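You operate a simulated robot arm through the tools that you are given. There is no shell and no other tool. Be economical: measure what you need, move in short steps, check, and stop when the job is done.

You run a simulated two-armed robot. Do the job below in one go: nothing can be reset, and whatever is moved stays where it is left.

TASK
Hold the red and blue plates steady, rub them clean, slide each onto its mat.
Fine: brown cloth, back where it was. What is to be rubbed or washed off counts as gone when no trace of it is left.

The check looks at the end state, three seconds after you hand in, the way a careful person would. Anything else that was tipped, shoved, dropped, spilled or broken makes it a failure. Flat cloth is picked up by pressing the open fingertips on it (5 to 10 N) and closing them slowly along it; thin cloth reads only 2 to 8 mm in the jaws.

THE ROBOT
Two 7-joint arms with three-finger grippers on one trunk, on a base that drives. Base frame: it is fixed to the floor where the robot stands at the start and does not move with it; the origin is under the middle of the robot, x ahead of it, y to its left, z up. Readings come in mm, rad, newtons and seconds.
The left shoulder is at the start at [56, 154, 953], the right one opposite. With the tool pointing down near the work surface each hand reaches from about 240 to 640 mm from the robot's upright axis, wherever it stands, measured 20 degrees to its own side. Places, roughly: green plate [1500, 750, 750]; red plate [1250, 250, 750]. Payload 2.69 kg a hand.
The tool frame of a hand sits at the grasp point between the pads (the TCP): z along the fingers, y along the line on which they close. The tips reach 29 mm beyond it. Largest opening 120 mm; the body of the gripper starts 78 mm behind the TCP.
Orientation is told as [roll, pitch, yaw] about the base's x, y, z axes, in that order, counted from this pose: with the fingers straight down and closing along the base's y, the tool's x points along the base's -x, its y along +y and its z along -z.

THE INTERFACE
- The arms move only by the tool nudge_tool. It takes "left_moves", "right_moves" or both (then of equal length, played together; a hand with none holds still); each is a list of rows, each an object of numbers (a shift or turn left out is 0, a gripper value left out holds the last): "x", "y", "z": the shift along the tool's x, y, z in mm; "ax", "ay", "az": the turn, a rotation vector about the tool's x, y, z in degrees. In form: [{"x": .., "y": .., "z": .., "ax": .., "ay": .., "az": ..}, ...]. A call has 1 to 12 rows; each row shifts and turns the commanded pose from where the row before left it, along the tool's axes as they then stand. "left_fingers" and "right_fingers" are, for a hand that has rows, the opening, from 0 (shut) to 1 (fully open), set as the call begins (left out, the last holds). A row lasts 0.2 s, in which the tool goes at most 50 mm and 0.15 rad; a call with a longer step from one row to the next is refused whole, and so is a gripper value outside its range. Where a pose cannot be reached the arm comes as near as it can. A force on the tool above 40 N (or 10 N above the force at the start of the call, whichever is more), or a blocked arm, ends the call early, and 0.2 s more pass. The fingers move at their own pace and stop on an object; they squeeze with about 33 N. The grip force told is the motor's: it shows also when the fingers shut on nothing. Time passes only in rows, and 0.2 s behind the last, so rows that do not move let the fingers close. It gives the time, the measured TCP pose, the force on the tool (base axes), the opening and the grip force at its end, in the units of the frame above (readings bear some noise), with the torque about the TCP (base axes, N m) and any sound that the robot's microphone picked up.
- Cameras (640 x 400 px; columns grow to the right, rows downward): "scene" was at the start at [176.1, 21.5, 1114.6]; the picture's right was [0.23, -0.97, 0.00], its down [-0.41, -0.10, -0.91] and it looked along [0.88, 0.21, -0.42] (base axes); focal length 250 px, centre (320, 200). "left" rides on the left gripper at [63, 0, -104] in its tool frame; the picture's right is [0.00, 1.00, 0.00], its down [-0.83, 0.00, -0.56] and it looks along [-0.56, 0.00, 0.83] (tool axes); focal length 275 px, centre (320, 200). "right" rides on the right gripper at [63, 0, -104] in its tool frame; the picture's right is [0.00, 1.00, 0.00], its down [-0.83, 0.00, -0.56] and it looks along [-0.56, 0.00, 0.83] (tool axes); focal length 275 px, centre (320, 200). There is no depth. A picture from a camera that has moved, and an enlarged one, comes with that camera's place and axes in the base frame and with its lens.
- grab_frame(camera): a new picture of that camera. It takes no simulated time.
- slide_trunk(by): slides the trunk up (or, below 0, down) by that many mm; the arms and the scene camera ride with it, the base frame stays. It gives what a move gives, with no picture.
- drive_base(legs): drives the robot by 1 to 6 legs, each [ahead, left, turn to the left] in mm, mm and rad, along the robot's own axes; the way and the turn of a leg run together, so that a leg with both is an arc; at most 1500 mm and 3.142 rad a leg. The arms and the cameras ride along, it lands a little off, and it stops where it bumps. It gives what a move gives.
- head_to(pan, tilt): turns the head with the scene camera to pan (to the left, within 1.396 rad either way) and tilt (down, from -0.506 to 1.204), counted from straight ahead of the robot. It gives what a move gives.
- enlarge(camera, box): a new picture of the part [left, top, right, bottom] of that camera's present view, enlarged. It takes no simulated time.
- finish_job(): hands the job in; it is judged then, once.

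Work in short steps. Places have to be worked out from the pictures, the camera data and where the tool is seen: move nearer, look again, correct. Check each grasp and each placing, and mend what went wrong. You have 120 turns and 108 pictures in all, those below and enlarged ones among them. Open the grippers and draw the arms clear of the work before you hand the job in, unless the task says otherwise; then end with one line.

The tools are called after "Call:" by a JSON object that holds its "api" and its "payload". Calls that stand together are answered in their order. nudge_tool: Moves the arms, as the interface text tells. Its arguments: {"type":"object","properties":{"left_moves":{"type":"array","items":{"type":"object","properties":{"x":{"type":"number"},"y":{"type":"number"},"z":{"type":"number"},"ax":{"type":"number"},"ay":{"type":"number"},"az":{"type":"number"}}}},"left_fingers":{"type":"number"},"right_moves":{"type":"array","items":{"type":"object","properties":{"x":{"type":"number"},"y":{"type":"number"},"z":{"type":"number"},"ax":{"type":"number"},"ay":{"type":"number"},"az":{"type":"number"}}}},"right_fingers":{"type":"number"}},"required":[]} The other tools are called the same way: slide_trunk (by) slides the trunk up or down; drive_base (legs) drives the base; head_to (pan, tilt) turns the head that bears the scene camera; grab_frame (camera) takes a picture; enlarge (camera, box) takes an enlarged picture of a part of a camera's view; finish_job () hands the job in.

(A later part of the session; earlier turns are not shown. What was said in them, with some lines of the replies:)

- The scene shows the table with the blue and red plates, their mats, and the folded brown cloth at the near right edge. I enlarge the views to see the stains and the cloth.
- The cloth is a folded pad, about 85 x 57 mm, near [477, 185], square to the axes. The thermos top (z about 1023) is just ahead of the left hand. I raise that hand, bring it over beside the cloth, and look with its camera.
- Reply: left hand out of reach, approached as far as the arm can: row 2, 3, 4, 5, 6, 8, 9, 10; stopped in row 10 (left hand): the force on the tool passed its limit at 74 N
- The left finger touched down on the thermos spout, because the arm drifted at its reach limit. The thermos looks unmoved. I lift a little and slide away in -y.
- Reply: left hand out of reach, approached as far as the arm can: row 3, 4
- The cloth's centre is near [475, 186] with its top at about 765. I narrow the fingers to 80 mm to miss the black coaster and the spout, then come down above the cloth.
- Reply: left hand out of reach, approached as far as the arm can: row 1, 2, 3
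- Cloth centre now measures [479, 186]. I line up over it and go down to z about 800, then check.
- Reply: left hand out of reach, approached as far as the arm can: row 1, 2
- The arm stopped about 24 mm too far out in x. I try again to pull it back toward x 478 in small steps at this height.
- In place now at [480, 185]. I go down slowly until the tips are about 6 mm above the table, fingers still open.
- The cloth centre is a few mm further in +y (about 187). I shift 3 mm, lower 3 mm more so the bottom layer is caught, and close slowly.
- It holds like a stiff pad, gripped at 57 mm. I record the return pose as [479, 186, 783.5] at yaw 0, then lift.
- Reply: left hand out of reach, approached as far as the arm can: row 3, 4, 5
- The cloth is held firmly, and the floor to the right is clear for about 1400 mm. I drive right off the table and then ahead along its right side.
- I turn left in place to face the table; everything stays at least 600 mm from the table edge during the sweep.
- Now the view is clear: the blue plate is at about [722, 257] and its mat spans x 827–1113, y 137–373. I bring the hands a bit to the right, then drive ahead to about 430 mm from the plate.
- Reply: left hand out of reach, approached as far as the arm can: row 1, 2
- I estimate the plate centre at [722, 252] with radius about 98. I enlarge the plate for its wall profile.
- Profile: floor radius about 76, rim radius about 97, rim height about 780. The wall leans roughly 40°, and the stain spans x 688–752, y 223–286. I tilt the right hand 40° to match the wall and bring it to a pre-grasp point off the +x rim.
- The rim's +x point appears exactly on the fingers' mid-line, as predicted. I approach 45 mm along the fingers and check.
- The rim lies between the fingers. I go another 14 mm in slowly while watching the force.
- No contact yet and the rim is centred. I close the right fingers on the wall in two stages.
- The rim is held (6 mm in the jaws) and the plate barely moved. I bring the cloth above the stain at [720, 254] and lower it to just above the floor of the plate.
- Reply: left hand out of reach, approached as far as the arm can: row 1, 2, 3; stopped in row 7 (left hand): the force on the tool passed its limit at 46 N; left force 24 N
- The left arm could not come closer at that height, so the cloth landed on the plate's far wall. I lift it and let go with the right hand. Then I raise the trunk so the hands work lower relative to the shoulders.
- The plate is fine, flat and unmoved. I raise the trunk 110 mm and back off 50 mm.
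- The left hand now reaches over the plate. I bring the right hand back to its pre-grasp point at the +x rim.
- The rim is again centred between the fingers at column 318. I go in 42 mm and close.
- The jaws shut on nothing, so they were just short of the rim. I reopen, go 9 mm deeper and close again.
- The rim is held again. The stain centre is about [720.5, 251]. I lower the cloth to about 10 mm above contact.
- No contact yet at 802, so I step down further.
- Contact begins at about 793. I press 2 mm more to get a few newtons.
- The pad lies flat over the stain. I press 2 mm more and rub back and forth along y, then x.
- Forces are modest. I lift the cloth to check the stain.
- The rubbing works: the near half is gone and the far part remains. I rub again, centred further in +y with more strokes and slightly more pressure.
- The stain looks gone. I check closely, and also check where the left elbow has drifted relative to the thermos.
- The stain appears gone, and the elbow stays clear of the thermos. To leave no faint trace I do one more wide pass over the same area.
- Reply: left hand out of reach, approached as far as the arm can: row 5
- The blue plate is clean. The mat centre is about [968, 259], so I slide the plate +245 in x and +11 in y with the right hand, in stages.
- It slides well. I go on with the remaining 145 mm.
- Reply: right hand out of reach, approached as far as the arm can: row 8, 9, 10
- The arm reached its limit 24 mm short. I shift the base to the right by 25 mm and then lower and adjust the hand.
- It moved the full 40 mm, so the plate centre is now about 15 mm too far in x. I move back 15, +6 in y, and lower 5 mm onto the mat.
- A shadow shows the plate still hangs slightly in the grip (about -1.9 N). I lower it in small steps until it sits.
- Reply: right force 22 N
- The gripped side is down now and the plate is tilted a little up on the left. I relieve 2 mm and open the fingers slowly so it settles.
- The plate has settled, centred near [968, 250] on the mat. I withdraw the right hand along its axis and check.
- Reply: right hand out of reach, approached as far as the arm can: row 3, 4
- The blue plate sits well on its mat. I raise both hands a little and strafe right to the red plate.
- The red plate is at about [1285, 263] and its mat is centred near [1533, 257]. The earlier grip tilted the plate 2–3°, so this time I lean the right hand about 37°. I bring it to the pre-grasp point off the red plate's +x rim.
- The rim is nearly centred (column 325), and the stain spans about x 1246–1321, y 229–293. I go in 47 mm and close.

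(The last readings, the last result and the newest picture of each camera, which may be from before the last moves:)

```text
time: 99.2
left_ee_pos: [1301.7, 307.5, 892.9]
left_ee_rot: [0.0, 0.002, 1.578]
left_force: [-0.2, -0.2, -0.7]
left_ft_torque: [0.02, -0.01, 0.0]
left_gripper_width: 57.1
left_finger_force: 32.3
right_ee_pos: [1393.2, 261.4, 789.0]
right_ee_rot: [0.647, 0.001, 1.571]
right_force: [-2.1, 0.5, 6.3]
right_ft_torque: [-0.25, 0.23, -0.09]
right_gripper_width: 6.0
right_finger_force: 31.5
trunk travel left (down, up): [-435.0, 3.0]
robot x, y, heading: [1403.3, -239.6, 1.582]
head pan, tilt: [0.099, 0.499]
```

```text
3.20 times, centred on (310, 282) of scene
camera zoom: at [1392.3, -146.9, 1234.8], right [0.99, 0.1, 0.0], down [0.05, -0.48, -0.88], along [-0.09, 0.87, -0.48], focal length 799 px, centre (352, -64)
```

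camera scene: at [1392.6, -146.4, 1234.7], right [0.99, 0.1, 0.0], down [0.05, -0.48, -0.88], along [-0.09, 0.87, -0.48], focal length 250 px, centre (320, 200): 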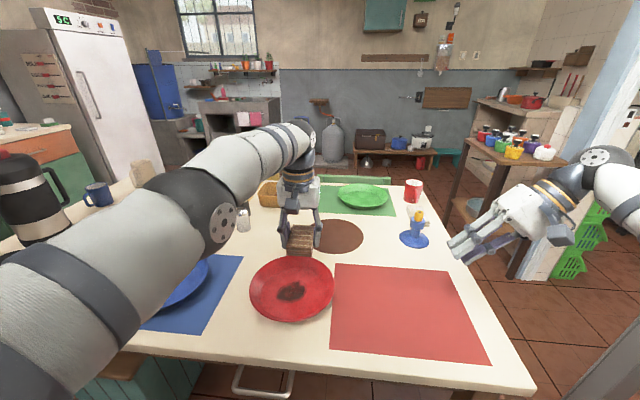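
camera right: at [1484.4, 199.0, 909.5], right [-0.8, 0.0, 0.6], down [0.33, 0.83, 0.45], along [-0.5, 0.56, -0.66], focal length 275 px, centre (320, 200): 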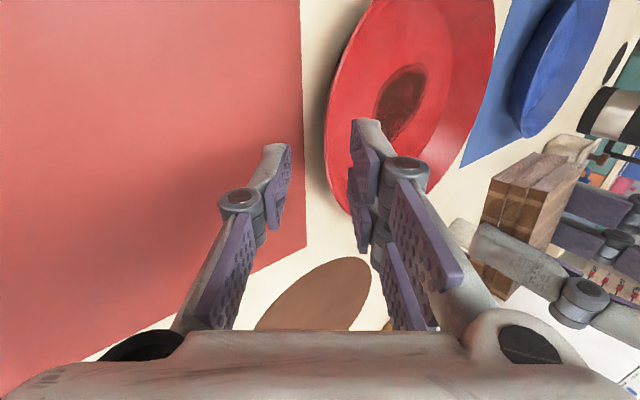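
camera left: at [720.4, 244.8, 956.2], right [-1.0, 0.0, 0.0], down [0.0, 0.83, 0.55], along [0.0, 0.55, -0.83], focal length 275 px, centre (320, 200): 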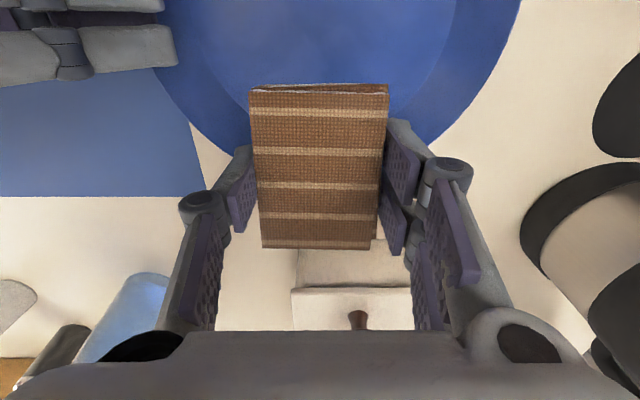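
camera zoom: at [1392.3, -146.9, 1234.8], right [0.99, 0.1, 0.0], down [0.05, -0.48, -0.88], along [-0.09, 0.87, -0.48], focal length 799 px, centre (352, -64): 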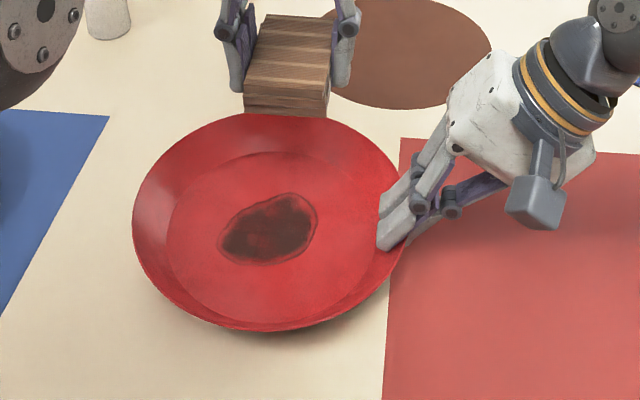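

The plate is held (6 mm), shifted about 5 mm in +x. I bring the cloth over the stain at [1288, 261] and down to near contact.

Call:
{"api": "nudge_tool", "payload": {"left_moves": [{"x": 15, "y": 5, "z": 15}, {"x": 15, "y": 5, "z": 20}, {"x": 15, "y": 4, "z": 20}, {"z": 20}, {"z": 15}, {"z": 7}, {}, {}]}}

Call:
{"api": "nudge_tool", "payload": {"left_moves": [{"z": 1.5}, {"z": 1.5}, {"z": 1.5}, {}]}}

Call:
{"api": "enlarge", "payload": {"camera": "scene", "box": [230, 220, 390, 345]}}

```text
time: 101.0
left_ee_pos: [1287.9, 263.0, 795.8]
left_ee_rot: [0.0, 0.0, 1.579]
left_force: [0.2, 0.2, -0.3]
left_ft_torque: [-0.01, -0.01, 0.01]
left_gripper_width: 57.0
left_finger_force: 33.5
right_ee_pos: [1394.5, 261.7, 787.4]
right_ee_rot: [0.648, -0.001, 1.573]
right_force: [1.7, 2.2, 11.1]
right_ft_torque: [-0.31, 0.27, -0.04]
right_gripper_width: 5.9
right_finger_force: 31.5
trunk travel left (down, up): [-435.0, 3.0]
robot x, y, heading: [1402.1, -242.9, 1.577]
head pan, tilt: [0.099, 0.499]
```

```text
time: 102.0
left_ee_pos: [1287.5, 262.7, 791.0]
left_ee_rot: [0.002, -0.002, 1.577]
left_force: [0.0, -0.3, 0.8]
left_ft_torque: [-0.11, 0.02, 0.05]
left_gripper_width: 57.4
left_finger_force: 33.2
right_ee_pos: [1393.5, 261.5, 789.0]
right_ee_rot: [0.647, -0.004, 1.57]
right_force: [-0.1, 1.3, 12.4]
right_ft_torque: [-0.41, 0.25, -0.17]
right_gripper_width: 6.0
right_finger_force: 30.9
trunk travel left (down, up): [-435.0, 3.0]
robot x, y, heading: [1402.2, -243.9, 1.577]
head pan, tilt: [0.099, 0.499]
```

```text
3.20 times, centred on (310, 282) of scene
camera zoom: at [1392.6, -147.3, 1234.8], right [0.99, 0.1, 0.0], down [0.05, -0.48, -0.88], along [-0.09, 0.87, -0.48], focal length 799 px, centre (352, -64)
```

zoom: 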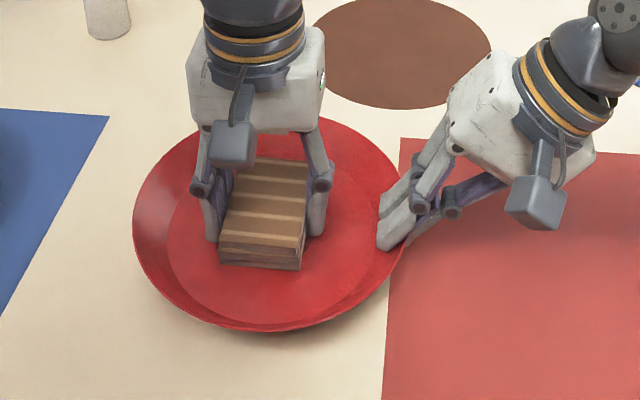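

The pad is just touching. I press about 3 mm more and rub in x strokes at several y positions.

Call:
{"api": "nudge_tool", "payload": {"left_moves": [{"z": 1.5}, {"z": 1.5}, {"y": 9}, {"y": 9}, {"y": -9}, {"y": -9}, {"y": -9}, {"y": -9}, {"y": 9}, {"y": 9}, {}]}}

Call:
{"api": "nudge_tool", "payload": {"left_moves": [{"x": -9}, {"y": 9}, {"y": 9}, {"y": -9}, {"y": -9}, {"y": -9}, {"y": -8}, {"y": 9}, {"y": 8}, {"x": 9}, {"x": 9}]}}

Call:
{"api": "nudge_tool", "payload": {"left_moves": [{"y": 9}, {"y": 9}, {"x": -9}, {"x": -9}, {"y": -9}, {"x": 9}, {"x": 9}, {"y": -9}, {"x": -9}, {"x": -9}, {"y": -9, "x": 9}, {"y": 9}]}}

Call:
{"api": "nudge_tool", "payload": {"left_moves": [{"z": -10}, {"z": -25}, {"z": -30}, {"x": -30}, {"x": -15}, {}]}}

Call:
{"api": "enlarge", "payload": {"camera": "scene", "box": [230, 220, 390, 345]}}

```text
time: 104.4
left_ee_pos: [1286.5, 263.0, 789.0]
left_ee_rot: [0.0, -0.002, 1.579]
left_force: [2.9, -0.3, 6.6]
left_ft_torque: [-0.25, 0.1, 0.14]
left_gripper_width: 56.9
left_finger_force: 32.7
right_ee_pos: [1392.6, 261.8, 790.0]
right_ee_rot: [0.647, -0.002, 1.571]
right_force: [-4.1, 4.3, 20.1]
right_ft_torque: [-0.76, 0.25, -0.33]
right_gripper_width: 6.0
right_finger_force: 31.0
trunk travel left (down, up): [-435.0, 3.0]
robot x, y, heading: [1401.5, -240.9, 1.572]
head pan, tilt: [0.099, 0.499]
```

```text
time: 106.8
left_ee_pos: [1287.9, 251.9, 787.8]
left_ee_rot: [0.001, -0.001, 1.578]
left_force: [0.0, 1.4, 5.8]
left_ft_torque: [-0.2, 0.23, -0.11]
left_gripper_width: 57.1
left_finger_force: 32.7
right_ee_pos: [1393.6, 261.1, 790.0]
right_ee_rot: [0.647, -0.002, 1.571]
right_force: [-1.1, 0.1, 22.5]
right_ft_torque: [-0.85, 0.26, 0.08]
right_gripper_width: 6.0
right_finger_force: 30.9
trunk travel left (down, up): [-435.0, 3.0]
robot x, y, heading: [1398.9, -241.2, 1.579]
head pan, tilt: [0.099, 0.499]
```

```text
time: 109.4
left_ee_pos: [1289.5, 262.4, 789.2]
left_ee_rot: [-0.001, -0.001, 1.577]
left_force: [1.5, 0.1, 4.1]
left_ft_torque: [-0.22, 0.1, 0.08]
left_gripper_width: 56.9
left_finger_force: 33.4
right_ee_pos: [1393.4, 261.9, 788.7]
right_ee_rot: [0.648, -0.001, 1.57]
right_force: [-1.2, 1.7, 19.4]
right_ft_torque: [-0.74, 0.24, -0.12]
right_gripper_width: 6.1
right_finger_force: 31.7
trunk travel left (down, up): [-435.0, 3.0]
robot x, y, heading: [1401.0, -242.0, 1.577]
head pan, tilt: [0.099, 0.499]
```

```text
time: 110.8
left_ee_pos: [1287.5, 306.5, 853.4]
left_ee_rot: [0.001, 0.0, 1.577]
left_force: [-0.5, 0.2, -0.1]
left_ft_torque: [-0.01, 0.02, -0.01]
left_gripper_width: 57.2
left_finger_force: 33.3
right_ee_pos: [1394.5, 261.4, 789.2]
right_ee_rot: [0.647, -0.001, 1.569]
right_force: [4.2, -2.5, 15.5]
right_ft_torque: [-0.27, 0.27, 0.16]
right_gripper_width: 5.6
right_finger_force: 31.4
trunk travel left (down, up): [-435.0, 3.0]
robot x, y, heading: [1400.3, -245.1, 1.572]
head pan, tilt: [0.099, 0.499]
```

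```text
3.20 times, centred on (310, 282) of scene
camera zoom: at [1392.9, -147.6, 1234.8], right [0.99, 0.1, 0.0], down [0.05, -0.48, -0.88], along [-0.09, 0.87, -0.48], focal length 799 px, centre (352, -64)
```

zoom: 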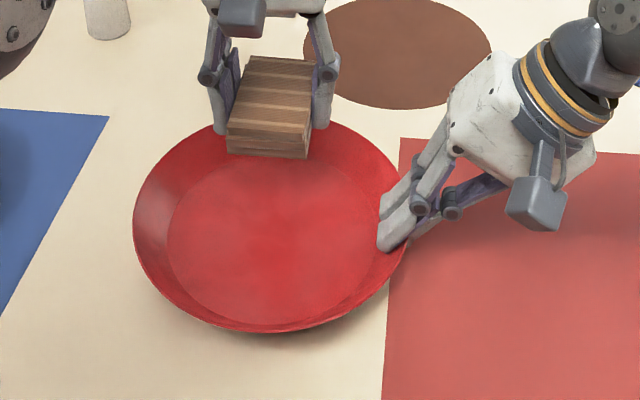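

It looks clean. I enlarge the plate floor to check for faint traces.

Call:
{"api": "enlarge", "payload": {"camera": "scene", "box": [262, 250, 332, 305]}}

Call:
{"api": "grab_frame", "payload": {"camera": "scene"}}

```text
7.27 times, centred on (297, 278) of scene
camera zoom: at [1392.9, -147.6, 1234.8], right [0.99, 0.1, 0.0], down [0.05, -0.48, -0.88], along [-0.09, 0.87, -0.48], focal length 1816 px, centre (487, -364)
```

zoom: 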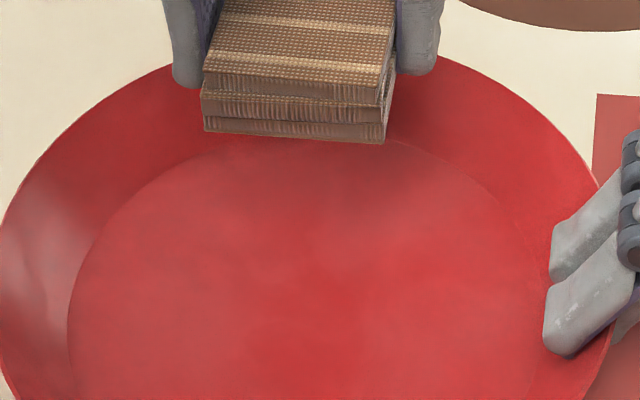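

```text
51 pictures are left
camera scene: at [1392.9, -147.6, 1234.8], right [0.99, 0.1, 0.0], down [0.05, -0.48, -0.88], along [-0.09, 0.87, -0.48], focal length 250 px, centre (320, 200)
```

scene: 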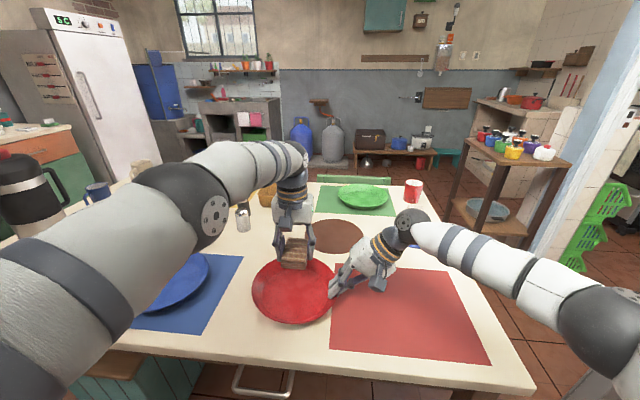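

There is a slight darkening near the far edge, perhaps just shadow. I do one more pass further in +y to be sure.

Call:
{"api": "nudge_tool", "payload": {"left_moves": [{"x": 20, "z": 10}, {"x": 14, "z": 25}, {"z": 20}, {"z": 4}, {"z": 2}, {"z": 2}, {}]}}

Call:
{"api": "nudge_tool", "payload": {"left_moves": [{"z": 1}, {"y": 8}, {"y": 8}, {"y": -8}, {"y": -8}, {"y": -8}, {"y": -8}, {"y": 8}, {"y": 8}, {"x": 9}, {"x": 9}, {}]}}

Call:
{"api": "nudge_tool", "payload": {"left_moves": [{"y": 9}, {"y": 9}, {"y": -9}, {"y": -9}, {"y": -9}, {"y": -9}, {"y": 9}, {"y": 9}, {"x": 9}, {"x": -9}, {"x": -9}, {}]}}

Call:
{"api": "nudge_tool", "payload": {"left_moves": [{"z": -10}, {"z": -25}, {"z": -30}, {"z": -30}, {"x": -30}, {"x": -20}, {}]}}

Call:
{"api": "enlarge", "payload": {"camera": "scene", "box": [240, 235, 350, 330]}}

```text
time: 112.4
left_ee_pos: [1287.6, 274.0, 791.9]
left_ee_rot: [0.0, 0.001, 1.579]
left_force: [0.2, -1.1, -0.3]
left_ft_torque: [-0.03, 0.01, 0.04]
left_gripper_width: 56.9
left_finger_force: 32.9
right_ee_pos: [1393.6, 262.0, 789.1]
right_ee_rot: [0.648, -0.001, 1.571]
right_force: [1.2, -1.4, 11.7]
right_ft_torque: [-0.33, 0.18, 0.01]
right_gripper_width: 5.8
right_finger_force: 31.3
trunk travel left (down, up): [-435.0, 3.0]
robot x, y, heading: [1402.4, -241.8, 1.573]
head pan, tilt: [0.099, 0.499]
```

```text
time: 115.0
left_ee_pos: [1287.5, 254.6, 790.0]
left_ee_rot: [-0.001, 0.0, 1.578]
left_force: [-1.0, 0.6, 0.8]
left_ft_torque: [-0.04, 0.09, -0.04]
left_gripper_width: 57.0
left_finger_force: 33.4
right_ee_pos: [1393.8, 261.5, 788.7]
right_ee_rot: [0.648, 0.0, 1.571]
right_force: [-0.5, -1.4, 11.9]
right_ft_torque: [-0.29, 0.2, 0.08]
right_gripper_width: 5.9
right_finger_force: 30.9
trunk travel left (down, up): [-435.0, 3.0]
robot x, y, heading: [1399.7, -240.6, 1.579]
head pan, tilt: [0.099, 0.499]
```

```text
time: 117.6
left_ee_pos: [1288.1, 264.9, 789.9]
left_ee_rot: [0.0, 0.0, 1.579]
left_force: [0.2, -1.3, 1.3]
left_ft_torque: [-0.07, 0.02, 0.02]
left_gripper_width: 57.3
left_finger_force: 33.3
right_ee_pos: [1394.0, 262.0, 787.3]
right_ee_rot: [0.647, 0.0, 1.571]
right_force: [0.0, 0.2, 10.3]
right_ft_torque: [-0.26, 0.21, -0.09]
right_gripper_width: 5.9
right_finger_force: 31.3
trunk travel left (down, up): [-435.0, 3.0]
robot x, y, heading: [1400.9, -240.5, 1.579]
head pan, tilt: [0.099, 0.499]
```

```text
time: 119.2
left_ee_pos: [1288.1, 309.4, 884.2]
left_ee_rot: [-0.001, 0.001, 1.579]
left_force: [0.1, 0.0, -1.1]
left_ft_torque: [0.03, -0.02, 0.0]
left_gripper_width: 57.1
left_finger_force: 32.5
left hand out of reach, approached as far as the arm can: row 6
right_ee_pos: [1393.3, 261.4, 789.7]
right_ee_rot: [0.647, 0.0, 1.57]
right_force: [2.6, -1.8, 10.9]
right_ft_torque: [-0.28, 0.17, 0.13]
right_gripper_width: 5.8
right_finger_force: 31.3
trunk travel left (down, up): [-435.0, 3.0]
robot x, y, heading: [1402.1, -239.9, 1.574]
head pan, tilt: [0.099, 0.499]
```

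```text
4.21 times, centred on (295, 282) of scene
camera zoom: at [1392.7, -147.4, 1234.8], right [0.99, 0.1, 0.0], down [0.05, -0.48, -0.88], along [-0.09, 0.87, -0.48], focal length 1051 px, centre (425, -147)
```

zoom: 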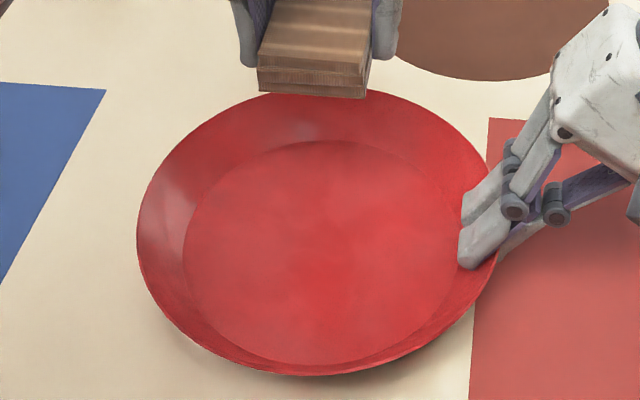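

The red plate is clean. I relieve the downward pressure by 1 mm and slide it +180 in x with the arm; the rest will be done by shifting the base.

Call:
{"api": "nudge_tool", "payload": {"right_moves": [{"y": 0.6, "z": -0.8}, {"y": -8, "z": -6}, {"y": -12, "z": -9}, {"y": -12, "z": -9}, {"y": -12, "z": -9}, {"y": -12, "z": -9}, {"y": -12, "z": -9}, {"y": -12, "z": -9}, {"y": -12, "z": -9}, {"y": -12, "z": -9}, {"y": -12, "z": -9}, {}]}}

Call:
{"api": "grab_frame", "payload": {"camera": "scene"}}

```text
time: 121.8
left_ee_pos: [1286.8, 311.2, 883.8]
left_ee_rot: [0.0, -0.001, 1.577]
left_force: [-0.1, -1.3, -0.9]
left_ft_torque: [-0.01, 0.02, 0.01]
left_gripper_width: 57.0
left_finger_force: 33.2
right_ee_pos: [1538.6, 262.3, 789.0]
right_ee_rot: [0.646, 0.001, 1.572]
right_force: [-0.2, 0.5, -0.3]
right_ft_torque: [-0.01, -0.15, 0.02]
right_gripper_width: 5.8
right_finger_force: 31.1
trunk travel left (down, up): [-435.0, 3.0]
robot x, y, heading: [1401.7, -241.8, 1.58]
head pan, tilt: [0.099, 0.499]
```

```text
49 pictures are left
camera scene: at [1392.4, -146.3, 1234.6], right [0.99, 0.1, 0.0], down [0.05, -0.48, -0.88], along [-0.09, 0.87, -0.48], focal length 250 px, centre (320, 200)
```

scene: 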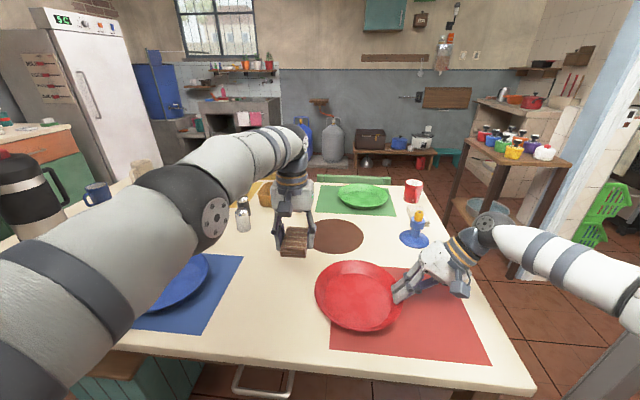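

The slide goes well; about 98 mm remain. I move 45 more with the arm, then look right to make sure a base shift is clear.

Call:
{"api": "nudge_tool", "payload": {"right_moves": [{"y": -12, "z": -9}, {"y": -12, "z": -9}, {"y": -12, "z": -9}, {}]}}

Call:
{"api": "head_to", "payload": {"pan": -1.0, "tilt": 0.5}}

Call:
{"api": "grab_frame", "payload": {"camera": "scene"}}

```text
time: 122.8
left_ee_pos: [1286.6, 311.6, 884.4]
left_ee_rot: [0.0, -0.001, 1.576]
left_force: [0.3, 0.4, -1.8]
left_ft_torque: [0.03, -0.04, 0.02]
left_gripper_width: 57.1
left_finger_force: 32.6
right_ee_pos: [1583.4, 261.7, 787.9]
right_ee_rot: [0.647, 0.0, 1.571]
right_force: [-0.1, -0.6, -0.5]
right_ft_torque: [-0.08, -0.13, -0.01]
right_gripper_width: 5.9
right_finger_force: 31.2
trunk travel left (down, up): [-435.0, 3.0]
robot x, y, heading: [1402.0, -244.4, 1.579]
head pan, tilt: [0.099, 0.499]
```

```text
time: 124.1
left_ee_pos: [1287.3, 310.3, 883.8]
left_ee_rot: [0.0, 0.002, 1.578]
left_force: [0.3, 0.5, -0.6]
left_ft_torque: [0.01, -0.02, 0.0]
left_gripper_width: 57.2
left_finger_force: 33.0
right_ee_pos: [1582.5, 262.5, 788.9]
right_ee_rot: [0.645, 0.001, 1.569]
right_force: [1.2, -0.4, -0.3]
right_ft_torque: [-0.05, -0.1, 0.03]
right_gripper_width: 6.1
right_finger_force: 31.5
trunk travel left (down, up): [-435.0, 3.0]
robot x, y, heading: [1405.6, -244.0, 1.578]
head pan, tilt: [-1.0, 0.499]
```

```text
48 pictures are left
camera scene: at [1478.3, -187.4, 1234.7], right [0.54, -0.84, 0.0], down [-0.4, -0.26, -0.88], along [0.74, 0.48, -0.48], focal length 250 px, centre (320, 200)
```

scene: 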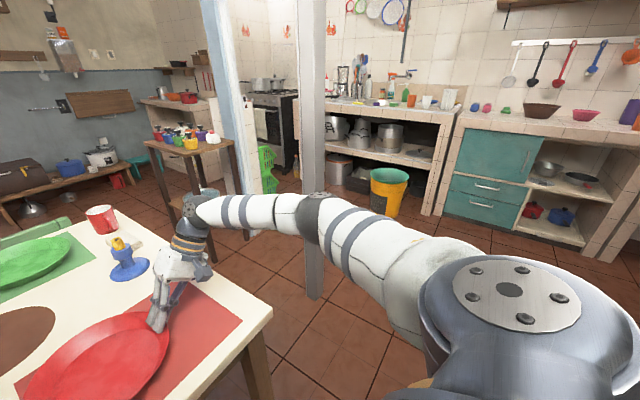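

The pillar stands far off (x about 2380), so it is clear. I shift the base 53 mm to the right, carrying the plate the rest of the way.

Call:
{"api": "drive_base", "payload": {"legs": [[0, -53, 0]]}}

Call:
{"api": "head_to", "payload": {"pan": -0.15, "tilt": 0.6}}

Call:
{"api": "grab_frame", "payload": {"camera": "scene"}}

```text
time: 125.2
left_ee_pos: [1339.4, 311.2, 883.9]
left_ee_rot: [0.001, 0.0, 1.578]
left_force: [0.2, -1.2, -1.0]
left_ft_torque: [-0.01, 0.05, 0.02]
left_gripper_width: 57.0
left_finger_force: 32.6
right_ee_pos: [1636.1, 261.5, 789.2]
right_ee_rot: [0.646, 0.001, 1.573]
right_force: [0.0, 0.4, 0.1]
right_ft_torque: [0.0, -0.14, -0.03]
right_gripper_width: 6.1
right_finger_force: 31.3
trunk travel left (down, up): [-435.0, 3.0]
robot x, y, heading: [1452.7, -243.2, 1.578]
head pan, tilt: [-1.0, 0.499]
```

```text
time: 126.4
left_ee_pos: [1340.4, 311.2, 885.3]
left_ee_rot: [0.001, 0.0, 1.578]
left_force: [0.0, -0.8, -1.3]
left_ft_torque: [0.01, 0.01, -0.01]
left_gripper_width: 57.0
left_finger_force: 33.1
right_ee_pos: [1635.3, 262.7, 789.3]
right_ee_rot: [0.646, 0.0, 1.571]
right_force: [0.5, -0.8, 0.8]
right_ft_torque: [-0.05, -0.08, -0.01]
right_gripper_width: 5.8
right_finger_force: 31.4
trunk travel left (down, up): [-435.0, 3.0]
robot x, y, heading: [1454.2, -242.2, 1.576]
head pan, tilt: [-0.15, 0.6]
```

```text
47 pictures are left
camera scene: at [1467.4, -149.3, 1225.6], right [0.99, -0.15, 0.0], down [-0.08, -0.56, -0.83], along [0.12, 0.82, -0.56], focal length 250 px, centre (320, 200)
```

scene: 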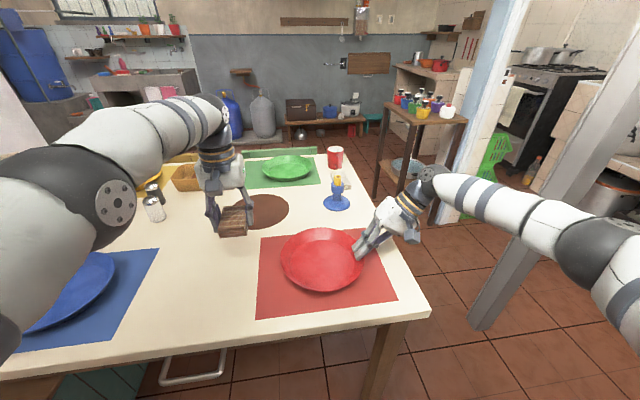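

The plate is centred on the red mat. I open the fingers slowly and withdraw along their axis.

Call:
{"api": "nudge_tool", "payload": {"right_moves": [{}, {}], "right_fingers": 0.08}}

Call:
{"api": "nudge_tool", "payload": {"right_moves": [{}, {}, {"z": -15}, {"z": -30}, {"z": -30}, {"y": 20, "z": -20}, {"y": 20, "z": -20}, {}], "right_fingers": 0.22}}

Call:
{"api": "enlarge", "payload": {"camera": "scene", "box": [230, 200, 430, 340]}}

```text
time: 127.0
left_ee_pos: [1339.8, 312.4, 883.4]
left_ee_rot: [-0.002, -0.001, 1.578]
left_force: [0.0, 0.6, -1.2]
left_ft_torque: [-0.01, 0.0, -0.01]
left_gripper_width: 57.4
left_finger_force: 32.6
right_ee_pos: [1635.3, 262.0, 789.0]
right_ee_rot: [0.646, 0.001, 1.571]
right_force: [-0.5, -0.5, 0.5]
right_ft_torque: [-0.01, -0.02, -0.02]
right_gripper_width: 9.5
right_finger_force: 0.0
trunk travel left (down, up): [-435.0, 3.0]
robot x, y, heading: [1453.9, -244.0, 1.572]
head pan, tilt: [-0.15, 0.6]
```

```text
time: 128.8
left_ee_pos: [1339.1, 312.4, 884.1]
left_ee_rot: [-0.002, 0.003, 1.578]
left_force: [-0.7, 0.7, -0.1]
left_ft_torque: [0.03, -0.01, -0.01]
left_gripper_width: 57.0
left_finger_force: 33.2
right_ee_pos: [1671.3, 263.0, 904.8]
right_ee_rot: [0.648, 0.003, 1.571]
right_force: [0.4, 0.9, -0.9]
right_ft_torque: [0.01, 0.02, 0.0]
right_gripper_width: 26.4
right_finger_force: 0.0
trunk travel left (down, up): [-435.0, 3.0]
robot x, y, heading: [1454.2, -243.3, 1.581]
head pan, tilt: [-0.15, 0.6]
```

```text
2.86 times, centred on (330, 270) of scene
camera zoom: at [1467.4, -149.1, 1225.5], right [0.99, -0.14, 0.0], down [-0.08, -0.56, -0.82], along [0.12, 0.82, -0.57], focal length 713 px, centre (291, 0)
```

zoom: 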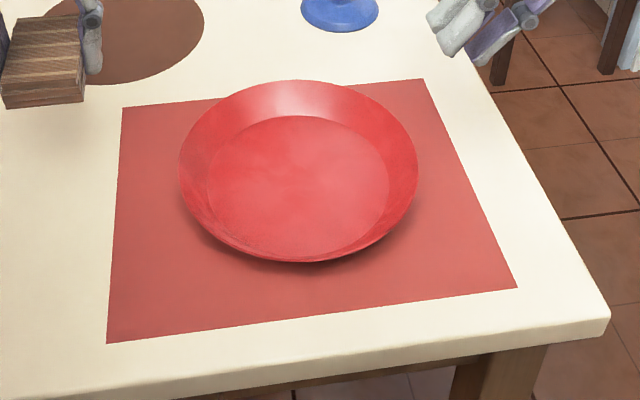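

Both plates are clean and on their mats. Now I return the cloth: back off, turn to heading 0, and go back toward the start the way I came.

Call:
{"api": "drive_base", "payload": {"legs": [[-275, 0, 0], [0, 0, -1.576]]}}

Call:
{"api": "drive_base", "payload": {"legs": [[-1440, 0, 0]]}}

Call:
{"api": "head_to", "payload": {"pan": 0.5, "tilt": 0.6}}

Call:
{"api": "grab_frame", "payload": {"camera": "scene"}}

```text
time: 134.5
left_ee_pos: [2006.8, -387.2, 884.4]
left_ee_rot: [-0.001, 0.001, 0.033]
left_force: [0.3, -0.6, -0.9]
left_ft_torque: [-0.01, -0.02, 0.02]
left_gripper_width: 57.3
left_finger_force: 32.7
right_ee_pos: [1965.9, -721.6, 906.3]
right_ee_rot: [0.648, 0.0, 0.026]
right_force: [-0.3, 1.2, -0.8]
right_ft_torque: [-0.01, 0.02, 0.0]
right_gripper_width: 26.7
right_finger_force: 0.1
trunk travel left (down, up): [-435.0, 3.0]
robot x, y, heading: [1454.4, -516.7, 0.028]
head pan, tilt: [-0.15, 0.6]
```

```text
time: 141.6
left_ee_pos: [560.9, -437.8, 883.9]
left_ee_rot: [0.001, 0.0, 0.071]
left_force: [-0.5, -0.4, -0.6]
left_ft_torque: [0.02, 0.0, 0.02]
left_gripper_width: 57.1
left_finger_force: 32.9
right_ee_pos: [533.1, -772.1, 905.7]
right_ee_rot: [0.648, -0.001, 0.065]
right_force: [0.4, -0.2, -0.4]
right_ft_torque: [0.03, 0.05, 0.0]
right_gripper_width: 26.5
right_finger_force: 0.0
trunk travel left (down, up): [-435.0, 3.0]
robot x, y, heading: [15.1, -585.4, 0.075]
head pan, tilt: [-0.15, 0.6]
```

```text
time: 142.7
left_ee_pos: [560.0, -437.3, 883.7]
left_ee_rot: [0.001, 0.001, 0.072]
left_force: [0.0, 0.2, -0.7]
left_ft_torque: [0.01, -0.02, -0.03]
left_gripper_width: 57.0
left_finger_force: 33.0
right_ee_pos: [534.2, -771.5, 904.4]
right_ee_rot: [0.648, -0.001, 0.063]
right_force: [-0.3, 1.0, -0.8]
right_ft_torque: [-0.01, -0.01, -0.02]
right_gripper_width: 26.5
right_finger_force: 0.1
trunk travel left (down, up): [-435.0, 3.0]
robot x, y, heading: [15.9, -588.9, 0.068]
head pan, tilt: [0.499, 0.6]
```

```text
45 pictures are left
camera scene: at [96.7, -539.0, 1225.6], right [0.54, -0.84, 0.0], down [-0.48, -0.3, -0.83], along [0.7, 0.44, -0.56], focal length 250 px, centre (320, 200)
```

scene: 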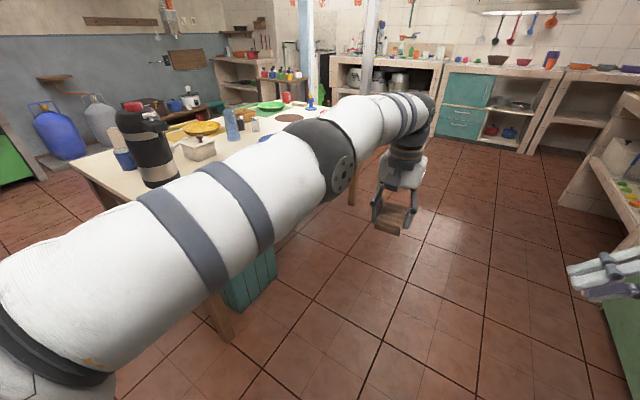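

I straighten the heading and strafe left to about y = -80, staying a bit right of the starting place to keep the left elbow away from the thermos.

Call:
{"api": "drive_base", "payload": {"legs": [[0, 0, -0.072], [0, 490, 0]]}}

Call:
{"api": "grab_frame", "payload": {"camera": "scene"}}

Call:
{"api": "grab_frame", "payload": {"camera": "left"}}

```text
time: 147.4
left_ee_pos: [576.0, 15.0, 884.3]
left_ee_rot: [0.001, -0.001, -0.012]
left_force: [-0.6, 0.8, -1.5]
left_ft_torque: [0.0, 0.02, 0.01]
left_gripper_width: 57.1
left_finger_force: 32.9
right_ee_pos: [521.0, -316.7, 903.6]
right_ee_rot: [0.644, -0.001, -0.02]
right_force: [-0.1, -0.3, -0.2]
right_ft_torque: [0.02, 0.0, 0.0]
right_gripper_width: 26.6
right_finger_force: 0.1
trunk travel left (down, up): [-435.0, 3.0]
robot x, y, heading: [22.7, -88.2, -0.012]
head pan, tilt: [0.499, 0.6]
```

```text
44 pictures are left
camera scene: at [104.4, -47.3, 1225.6], right [0.47, -0.88, 0.0], down [-0.5, -0.26, -0.83], along [0.73, 0.38, -0.57], focal length 250 px, centre (320, 200)
```

scene: 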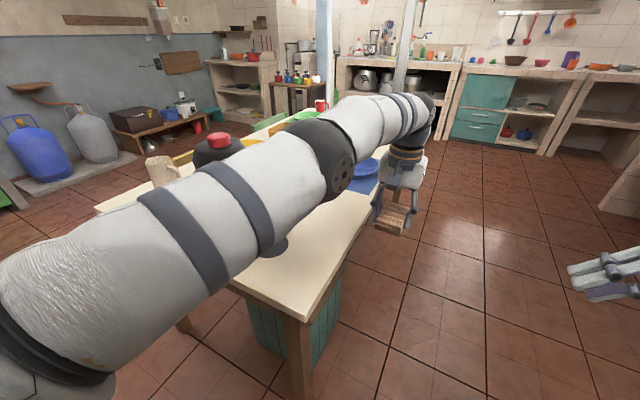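

```text
43 pictures are left
camera left: at [513.2, 16.1, 988.2], right [0.02, 1.0, 0.0], down [0.83, -0.01, 0.56], along [0.56, -0.01, -0.83], focal length 275 px, centre (320, 200)
```

left: 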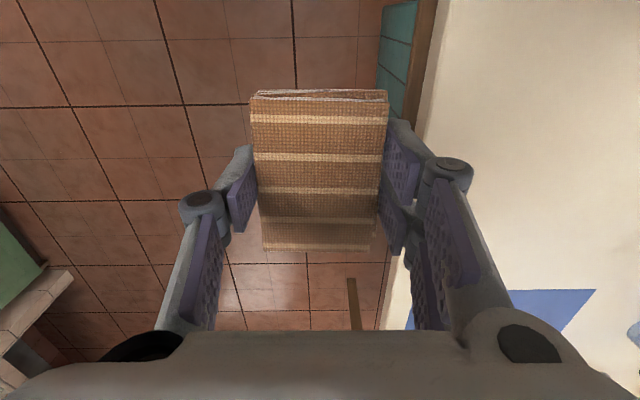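

The elbow passes well in front of the thermos. I move the left hand over the cloth's original place at z about 884 and correct the yaw.

Call:
{"api": "nudge_tool", "payload": {"left_moves": [{"y": 40, "az": -0.8}, {"y": 40}, {"y": 40}, {"y": 40, "x": 20}, {"x": 30}, {"x": 30}, {}, {}]}}

Call:
{"api": "grab_frame", "payload": {"camera": "left"}}

Call:
{"api": "grab_frame", "payload": {"camera": "scene"}}

```text
time: 149.2
left_ee_pos: [494.9, 174.0, 883.3]
left_ee_rot: [0.001, 0.001, 0.002]
left_force: [0.5, -0.5, -0.9]
left_ft_torque: [-0.01, -0.03, -0.02]
left_gripper_width: 57.1
left_finger_force: 33.2
right_ee_pos: [521.8, -316.2, 904.4]
right_ee_rot: [0.648, 0.0, -0.02]
right_force: [-0.3, 0.6, 0.5]
right_ft_torque: [0.01, -0.03, -0.01]
right_gripper_width: 26.3
right_finger_force: 0.1
trunk travel left (down, up): [-435.0, 3.0]
robot x, y, heading: [19.7, -89.6, -0.021]
head pan, tilt: [0.499, 0.6]
```

```text
42 pictures are left
camera left: at [433.1, 174.7, 987.5], right [0.0, 1.0, 0.0], down [0.83, 0.0, 0.56], along [0.56, 0.0, -0.83], focal length 275 px, centre (320, 200)
```

left: 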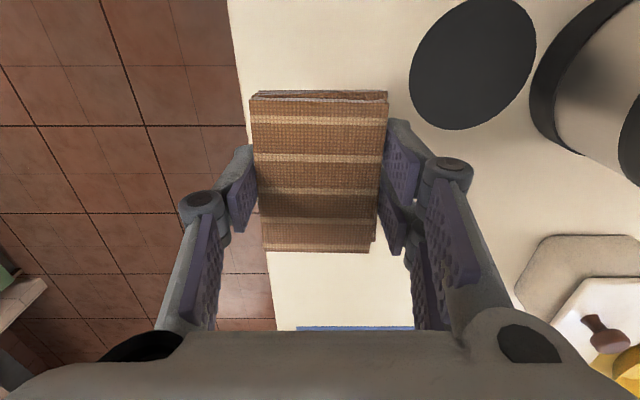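

```text
41 pictures are left
camera scene: at [104.3, -47.5, 1225.6], right [0.47, -0.88, 0.0], down [-0.5, -0.26, -0.83], along [0.73, 0.38, -0.56], focal length 250 px, centre (320, 200)
```

scene: 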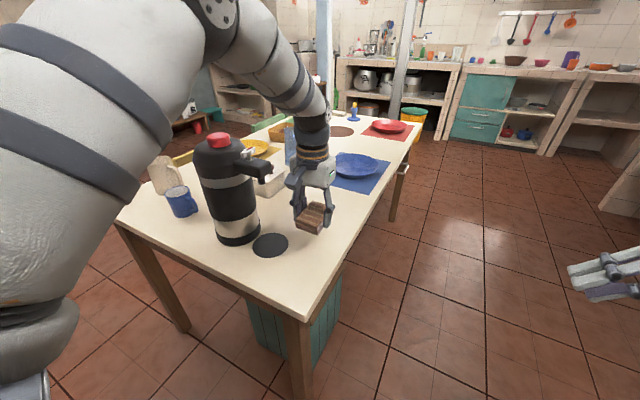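

The pad has shifted about 4 mm forward and 2–3 mm up in the jaws, judging by its place in the hand view. I therefore aim for TCP [475.5, 186] and go down to about 800 first.

Call:
{"api": "nudge_tool", "payload": {"left_moves": [{"x": 10, "y": 6, "z": 10}, {"x": 9.5, "y": 6, "z": 20}, {"z": 25}, {"z": 20}, {"z": 8}, {}, {}]}}

Call:
{"api": "enlarge", "payload": {"camera": "scene", "box": [180, 130, 380, 280]}}

Call:
{"api": "grab_frame", "payload": {"camera": "left"}}

```text
time: 150.8
left_ee_pos: [477.5, 185.2, 802.2]
left_ee_rot: [-0.001, -0.002, 0.003]
left_force: [-0.1, 0.1, 0.2]
left_ft_torque: [0.0, -0.01, -0.02]
left_gripper_width: 56.9
left_finger_force: 32.5
right_ee_pos: [521.6, -316.5, 905.2]
right_ee_rot: [0.647, 0.0, -0.02]
right_force: [0.4, 0.3, 0.1]
right_ft_torque: [-0.02, 0.03, 0.01]
right_gripper_width: 26.3
right_finger_force: 0.0
trunk travel left (down, up): [-435.0, 3.0]
robot x, y, heading: [22.5, -86.5, -0.013]
head pan, tilt: [0.499, 0.6]
```

```text
2.67 times, centred on (280, 205) of scene
camera zoom: at [104.4, -47.5, 1225.6], right [0.47, -0.88, 0.0], down [-0.5, -0.26, -0.83], along [0.73, 0.38, -0.56], focal length 666 px, centre (427, 187)
```

zoom: 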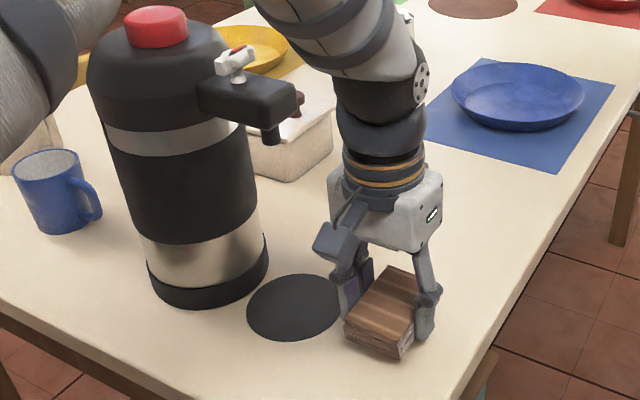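

```text
39 pictures are left
camera left: at [414.3, 185.9, 905.3], right [0.0, 1.0, 0.0], down [0.83, 0.0, 0.56], along [0.56, 0.0, -0.83], focal length 275 px, centre (320, 200)
```

left: 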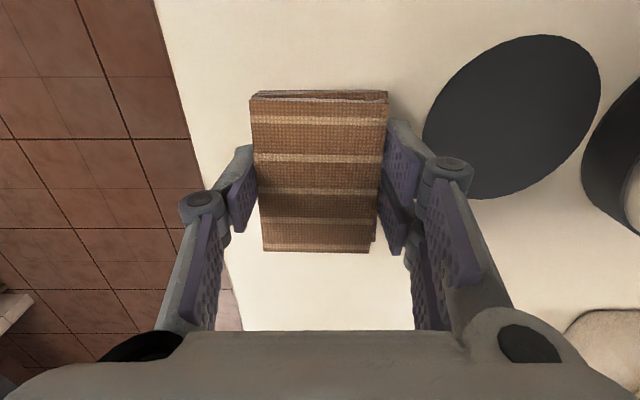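

Lined up. I correct 2 mm in x and lower toward the table, watching for contact.

Call:
{"api": "nudge_tool", "payload": {"left_moves": [{"x": 2, "z": 5}, {"z": 5}, {"z": 4}, {"z": 2}, {}]}}

Call:
{"api": "nudge_tool", "payload": {"left_moves": [{"z": 1.5}, {}]}}

Call:
{"api": "nudge_tool", "payload": {"left_moves": [{"z": 1.5}, {}]}}

```text
time: 152.1
left_ee_pos: [474.2, 187.7, 783.8]
left_ee_rot: [-0.001, 0.003, 0.002]
left_force: [1.0, -0.3, -1.3]
left_ft_torque: [0.01, 0.0, 0.02]
left_gripper_width: 56.9
left_finger_force: 32.9
right_ee_pos: [520.4, -316.2, 904.6]
right_ee_rot: [0.647, 0.001, -0.02]
right_force: [-0.4, 0.7, 0.3]
right_ft_torque: [0.03, 0.02, 0.02]
right_gripper_width: 26.4
right_finger_force: 0.0
trunk travel left (down, up): [-435.0, 3.0]
robot x, y, heading: [24.8, -90.4, -0.015]
head pan, tilt: [0.499, 0.6]
```

```text
time: 152.7
left_ee_pos: [475.6, 188.1, 783.4]
left_ee_rot: [0.0, 0.001, 0.003]
left_force: [-0.2, 0.2, -1.8]
left_ft_torque: [0.0, 0.02, 0.01]
left_gripper_width: 56.9
left_finger_force: 33.2
right_ee_pos: [520.8, -316.0, 905.0]
right_ee_rot: [0.647, 0.001, -0.019]
right_force: [-0.2, 0.3, 0.7]
right_ft_torque: [-0.03, 0.01, -0.01]
right_gripper_width: 26.3
right_finger_force: 0.0
trunk travel left (down, up): [-435.0, 3.0]
robot x, y, heading: [21.5, -90.8, -0.015]
head pan, tilt: [0.499, 0.6]
```

```text
time: 153.2
left_ee_pos: [474.5, 187.9, 782.8]
left_ee_rot: [-0.001, 0.001, 0.0]
left_force: [0.1, 0.2, 0.1]
left_ft_torque: [-0.01, -0.03, 0.0]
left_gripper_width: 57.3
left_finger_force: 33.2
right_ee_pos: [521.8, -316.1, 904.8]
right_ee_rot: [0.648, 0.0, -0.018]
right_force: [0.5, 0.3, -0.7]
right_ft_torque: [0.0, 0.0, -0.02]
right_gripper_width: 26.4
right_finger_force: 0.1
trunk travel left (down, up): [-435.0, 3.0]
robot x, y, heading: [20.5, -88.7, -0.014]
head pan, tilt: [0.499, 0.6]
```

Not touching yet, so I nudge -1.5 in y and continue down.

Call:
{"api": "nudge_tool", "payload": {"left_moves": [{"y": -1.5, "x": -1}, {"z": 1.5}, {}]}}

Call:
{"api": "nudge_tool", "payload": {"left_moves": [{"z": 1.5}, {}]}}

Call:
{"api": "enlarge", "payload": {"camera": "scene", "box": [270, 180, 350, 240]}}

```text
time: 154.1
left_ee_pos: [475.8, 187.0, 783.2]
left_ee_rot: [0.0, -0.002, 0.0]
left_force: [-1.0, 1.1, 9.8]
left_ft_torque: [-0.09, 0.42, -0.12]
left_gripper_width: 57.0
left_finger_force: 32.8
right_ee_pos: [521.7, -316.6, 905.4]
right_ee_rot: [0.647, -0.002, -0.018]
right_force: [-1.0, 0.2, -0.1]
right_ft_torque: [0.03, 0.0, 0.01]
right_gripper_width: 26.4
right_finger_force: 0.1
trunk travel left (down, up): [-435.0, 3.0]
robot x, y, heading: [19.6, -86.6, -0.014]
head pan, tilt: [0.499, 0.6]
```

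```text
time: 154.7
left_ee_pos: [476.3, 186.7, 781.7]
left_ee_rot: [0.001, -0.002, 0.002]
left_force: [-0.7, 4.8, 23.5]
left_ft_torque: [0.02, 0.89, -0.17]
left_gripper_width: 57.1
left_finger_force: 33.1
right_ee_pos: [519.7, -316.1, 906.6]
right_ee_rot: [0.648, -0.002, -0.019]
right_force: [0.9, -0.3, 0.0]
right_ft_torque: [0.01, -0.01, 0.02]
right_gripper_width: 26.3
right_finger_force: 0.0
trunk travel left (down, up): [-435.0, 3.0]
robot x, y, heading: [22.2, -87.0, -0.009]
head pan, tilt: [0.499, 0.6]
```

```text
6.67 times, centred on (310, 210) of scene
camera zoom: at [102.5, -47.9, 1226.0], right [0.47, -0.88, 0.0], down [-0.5, -0.26, -0.83], along [0.73, 0.39, -0.56], focal length 1664 px, centre (387, 133)
```

zoom: 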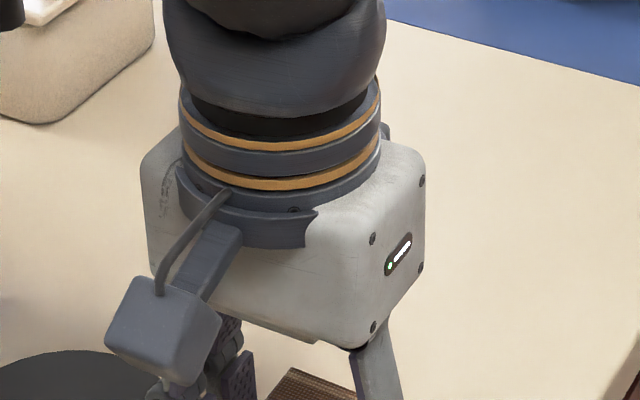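

The pad is firmly on the table. I relieve 1 mm, open to 74 mm, and lift straight up.

Call:
{"api": "nudge_tool", "payload": {"left_moves": [{"z": -1.2}, {}]}}

Call:
{"api": "nudge_tool", "payload": {"left_moves": [{}, {}, {"z": -10}, {"z": -20}, {"z": -30}, {"z": -30}, {}], "left_fingers": 0.62}}

Call:
{"api": "grab_frame", "payload": {"camera": "left"}}

```text
time: 155.2
left_ee_pos: [475.8, 186.6, 782.6]
left_ee_rot: [-0.001, -0.001, 0.0]
left_force: [1.5, 5.5, 20.6]
left_ft_torque: [0.12, 0.68, -0.17]
left_gripper_width: 57.3
left_finger_force: 33.2
right_ee_pos: [520.1, -315.8, 905.0]
right_ee_rot: [0.647, 0.0, -0.019]
right_force: [0.3, -0.3, 1.2]
right_ft_torque: [-0.06, 0.0, -0.01]
right_gripper_width: 26.4
right_finger_force: 0.1
trunk travel left (down, up): [-435.0, 3.0]
robot x, y, heading: [23.8, -90.4, -0.014]
head pan, tilt: [0.499, 0.6]
```

```text
time: 156.8
left_ee_pos: [477.1, 185.1, 871.1]
left_ee_rot: [0.0, 0.002, 0.001]
left_force: [0.4, -0.4, 0.1]
left_ft_torque: [0.0, -0.01, -0.04]
left_gripper_width: 74.3
left_finger_force: 0.1
right_ee_pos: [522.5, -315.8, 903.7]
right_ee_rot: [0.646, 0.0, -0.021]
right_force: [-0.4, 0.3, 0.1]
right_ft_torque: [-0.01, -0.02, -0.01]
right_gripper_width: 26.1
right_finger_force: 0.0
trunk travel left (down, up): [-435.0, 3.0]
robot x, y, heading: [20.0, -89.2, -0.012]
head pan, tilt: [0.499, 0.6]
```

```text
37 pictures are left
camera left: at [413.4, 185.1, 974.4], right [0.0, 1.0, 0.0], down [0.83, 0.0, 0.55], along [0.55, 0.0, -0.83], focal length 275 px, centre (320, 200)
```

left: 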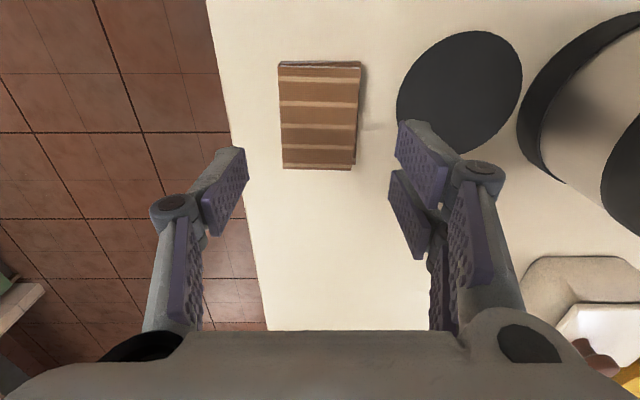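

The cloth lies at x 440–519, y 155–214, matching its original place. I raise the hand a little, open it, drive the robot right clear of the table, and take a last look.

Call:
{"api": "nudge_tool", "payload": {"left_moves": [{"z": -20}, {"z": -20}, {}]}}

Call:
{"api": "drive_base", "payload": {"legs": [[0, -400, 0]]}}

Call:
{"api": "nudge_tool", "payload": {"left_moves": [{}, {}], "left_fingers": 1, "right_moves": [{}, {}], "right_fingers": 1}}

Call:
{"api": "head_to", "payload": {"pan": 0.75, "tilt": 0.45}}

Call:
{"api": "grab_frame", "payload": {"camera": "scene"}}

```text
time: 157.7
left_ee_pos: [477.4, 185.4, 910.2]
left_ee_rot: [0.0, 0.001, 0.002]
left_force: [0.2, 0.0, 0.2]
left_ft_torque: [-0.01, -0.04, 0.01]
left_gripper_width: 74.4
left_finger_force: 0.1
right_ee_pos: [521.2, -316.2, 903.9]
right_ee_rot: [0.647, 0.0, -0.02]
right_force: [-0.4, 0.5, 0.3]
right_ft_torque: [0.01, 0.02, 0.01]
right_gripper_width: 26.5
right_finger_force: 0.1
trunk travel left (down, up): [-435.0, 3.0]
robot x, y, heading: [21.8, -85.9, -0.015]
head pan, tilt: [0.499, 0.6]
```

```text
time: 161.3
left_ee_pos: [470.5, -217.9, 909.5]
left_ee_rot: [0.0, -0.001, 0.009]
left_force: [-0.5, -0.8, -0.3]
left_ft_torque: [0.02, 0.02, -0.01]
left_gripper_width: 74.3
left_finger_force: 0.1
right_ee_pos: [520.0, -719.5, 904.1]
right_ee_rot: [0.647, -0.001, -0.011]
right_force: [0.6, -0.1, -0.3]
right_ft_torque: [-0.01, 0.01, 0.02]
right_gripper_width: 26.3
right_finger_force: 0.0
trunk travel left (down, up): [-435.0, 3.0]
robot x, y, heading: [18.7, -494.9, -0.012]
head pan, tilt: [0.499, 0.6]
```

```text
time: 161.9
left_ee_pos: [469.5, -216.9, 909.9]
left_ee_rot: [0.0, 0.003, 0.012]
left_force: [0.2, 0.0, -0.2]
left_ft_torque: [0.0, 0.02, 0.01]
left_gripper_width: 120.3
left_finger_force: 0.0
right_ee_pos: [519.0, -718.0, 904.7]
right_ee_rot: [0.647, 0.002, -0.011]
right_force: [-0.6, 0.1, -0.3]
right_ft_torque: [0.03, -0.03, 0.03]
right_gripper_width: 119.8
right_finger_force: 0.0
trunk travel left (down, up): [-435.0, 3.0]
robot x, y, heading: [16.4, -498.5, -0.006]
head pan, tilt: [0.499, 0.6]
```

```text
time: 162.7
left_ee_pos: [469.9, -217.0, 909.8]
left_ee_rot: [0.001, 0.0, 0.011]
left_force: [0.8, 0.2, 0.5]
left_ft_torque: [-0.01, -0.01, -0.03]
left_gripper_width: 120.0
left_finger_force: 0.0
right_ee_pos: [519.1, -719.2, 904.6]
right_ee_rot: [0.647, 0.001, -0.008]
right_force: [-0.5, 1.4, 0.1]
right_ft_torque: [-0.03, -0.01, 0.01]
right_gripper_width: 120.1
right_finger_force: 0.1
trunk travel left (down, up): [-435.0, 3.0]
robot x, y, heading: [16.5, -495.6, -0.003]
head pan, tilt: [0.75, 0.45]
```

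```text
36 pictures are left
camera scene: at [89.7, -433.2, 1239.1], right [0.68, -0.74, 0.0], down [-0.32, -0.29, -0.9], along [0.66, 0.61, -0.44], focal length 250 px, centre (320, 200)
```

scene: 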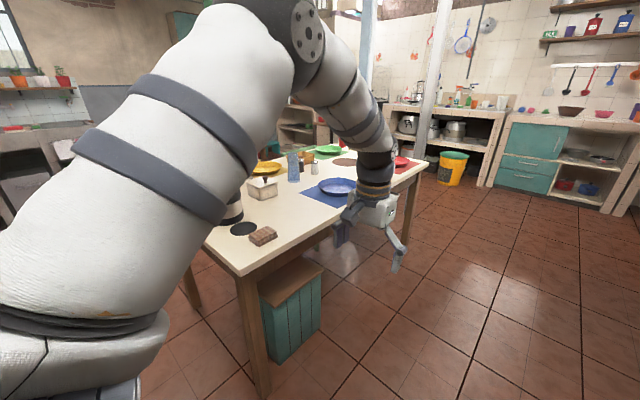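

Call:
{"api": "enlarge", "payload": {"camera": "scene", "box": [200, 130, 440, 280]}}

```text
2.67 times, centred on (320, 205) of scene
camera zoom: at [89.7, -433.2, 1239.1], right [0.68, -0.74, 0.0], down [-0.32, -0.29, -0.9], along [0.66, 0.61, -0.44], focal length 666 px, centre (320, 187)
```

zoom: 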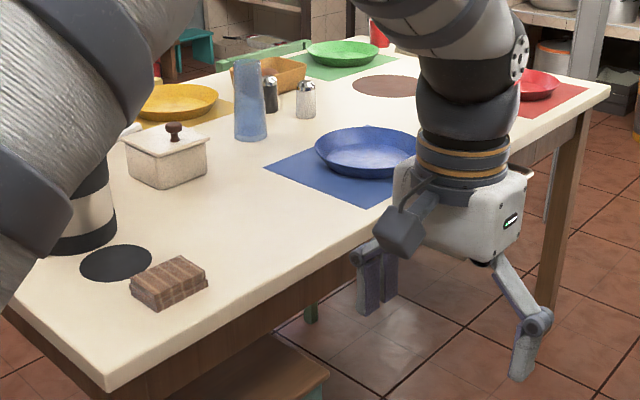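

The final view shows everything upright and in place: both plates on their mats, the cloth back in its spot, and the hands open and clear of the table. I hand the job in.

Call:
{"api": "finish_job", "payload": {}}

```text
The job is handed in.
```

I held the red and blue plates steady, rubbed them until no stain was visible, and slid each onto its mat. The brown cloth is back where it lay, and the hands are open and clear of the table. Early on a finger pressed on the thermos spout with 74 N; the thermos stayed upright and did not look shifted.
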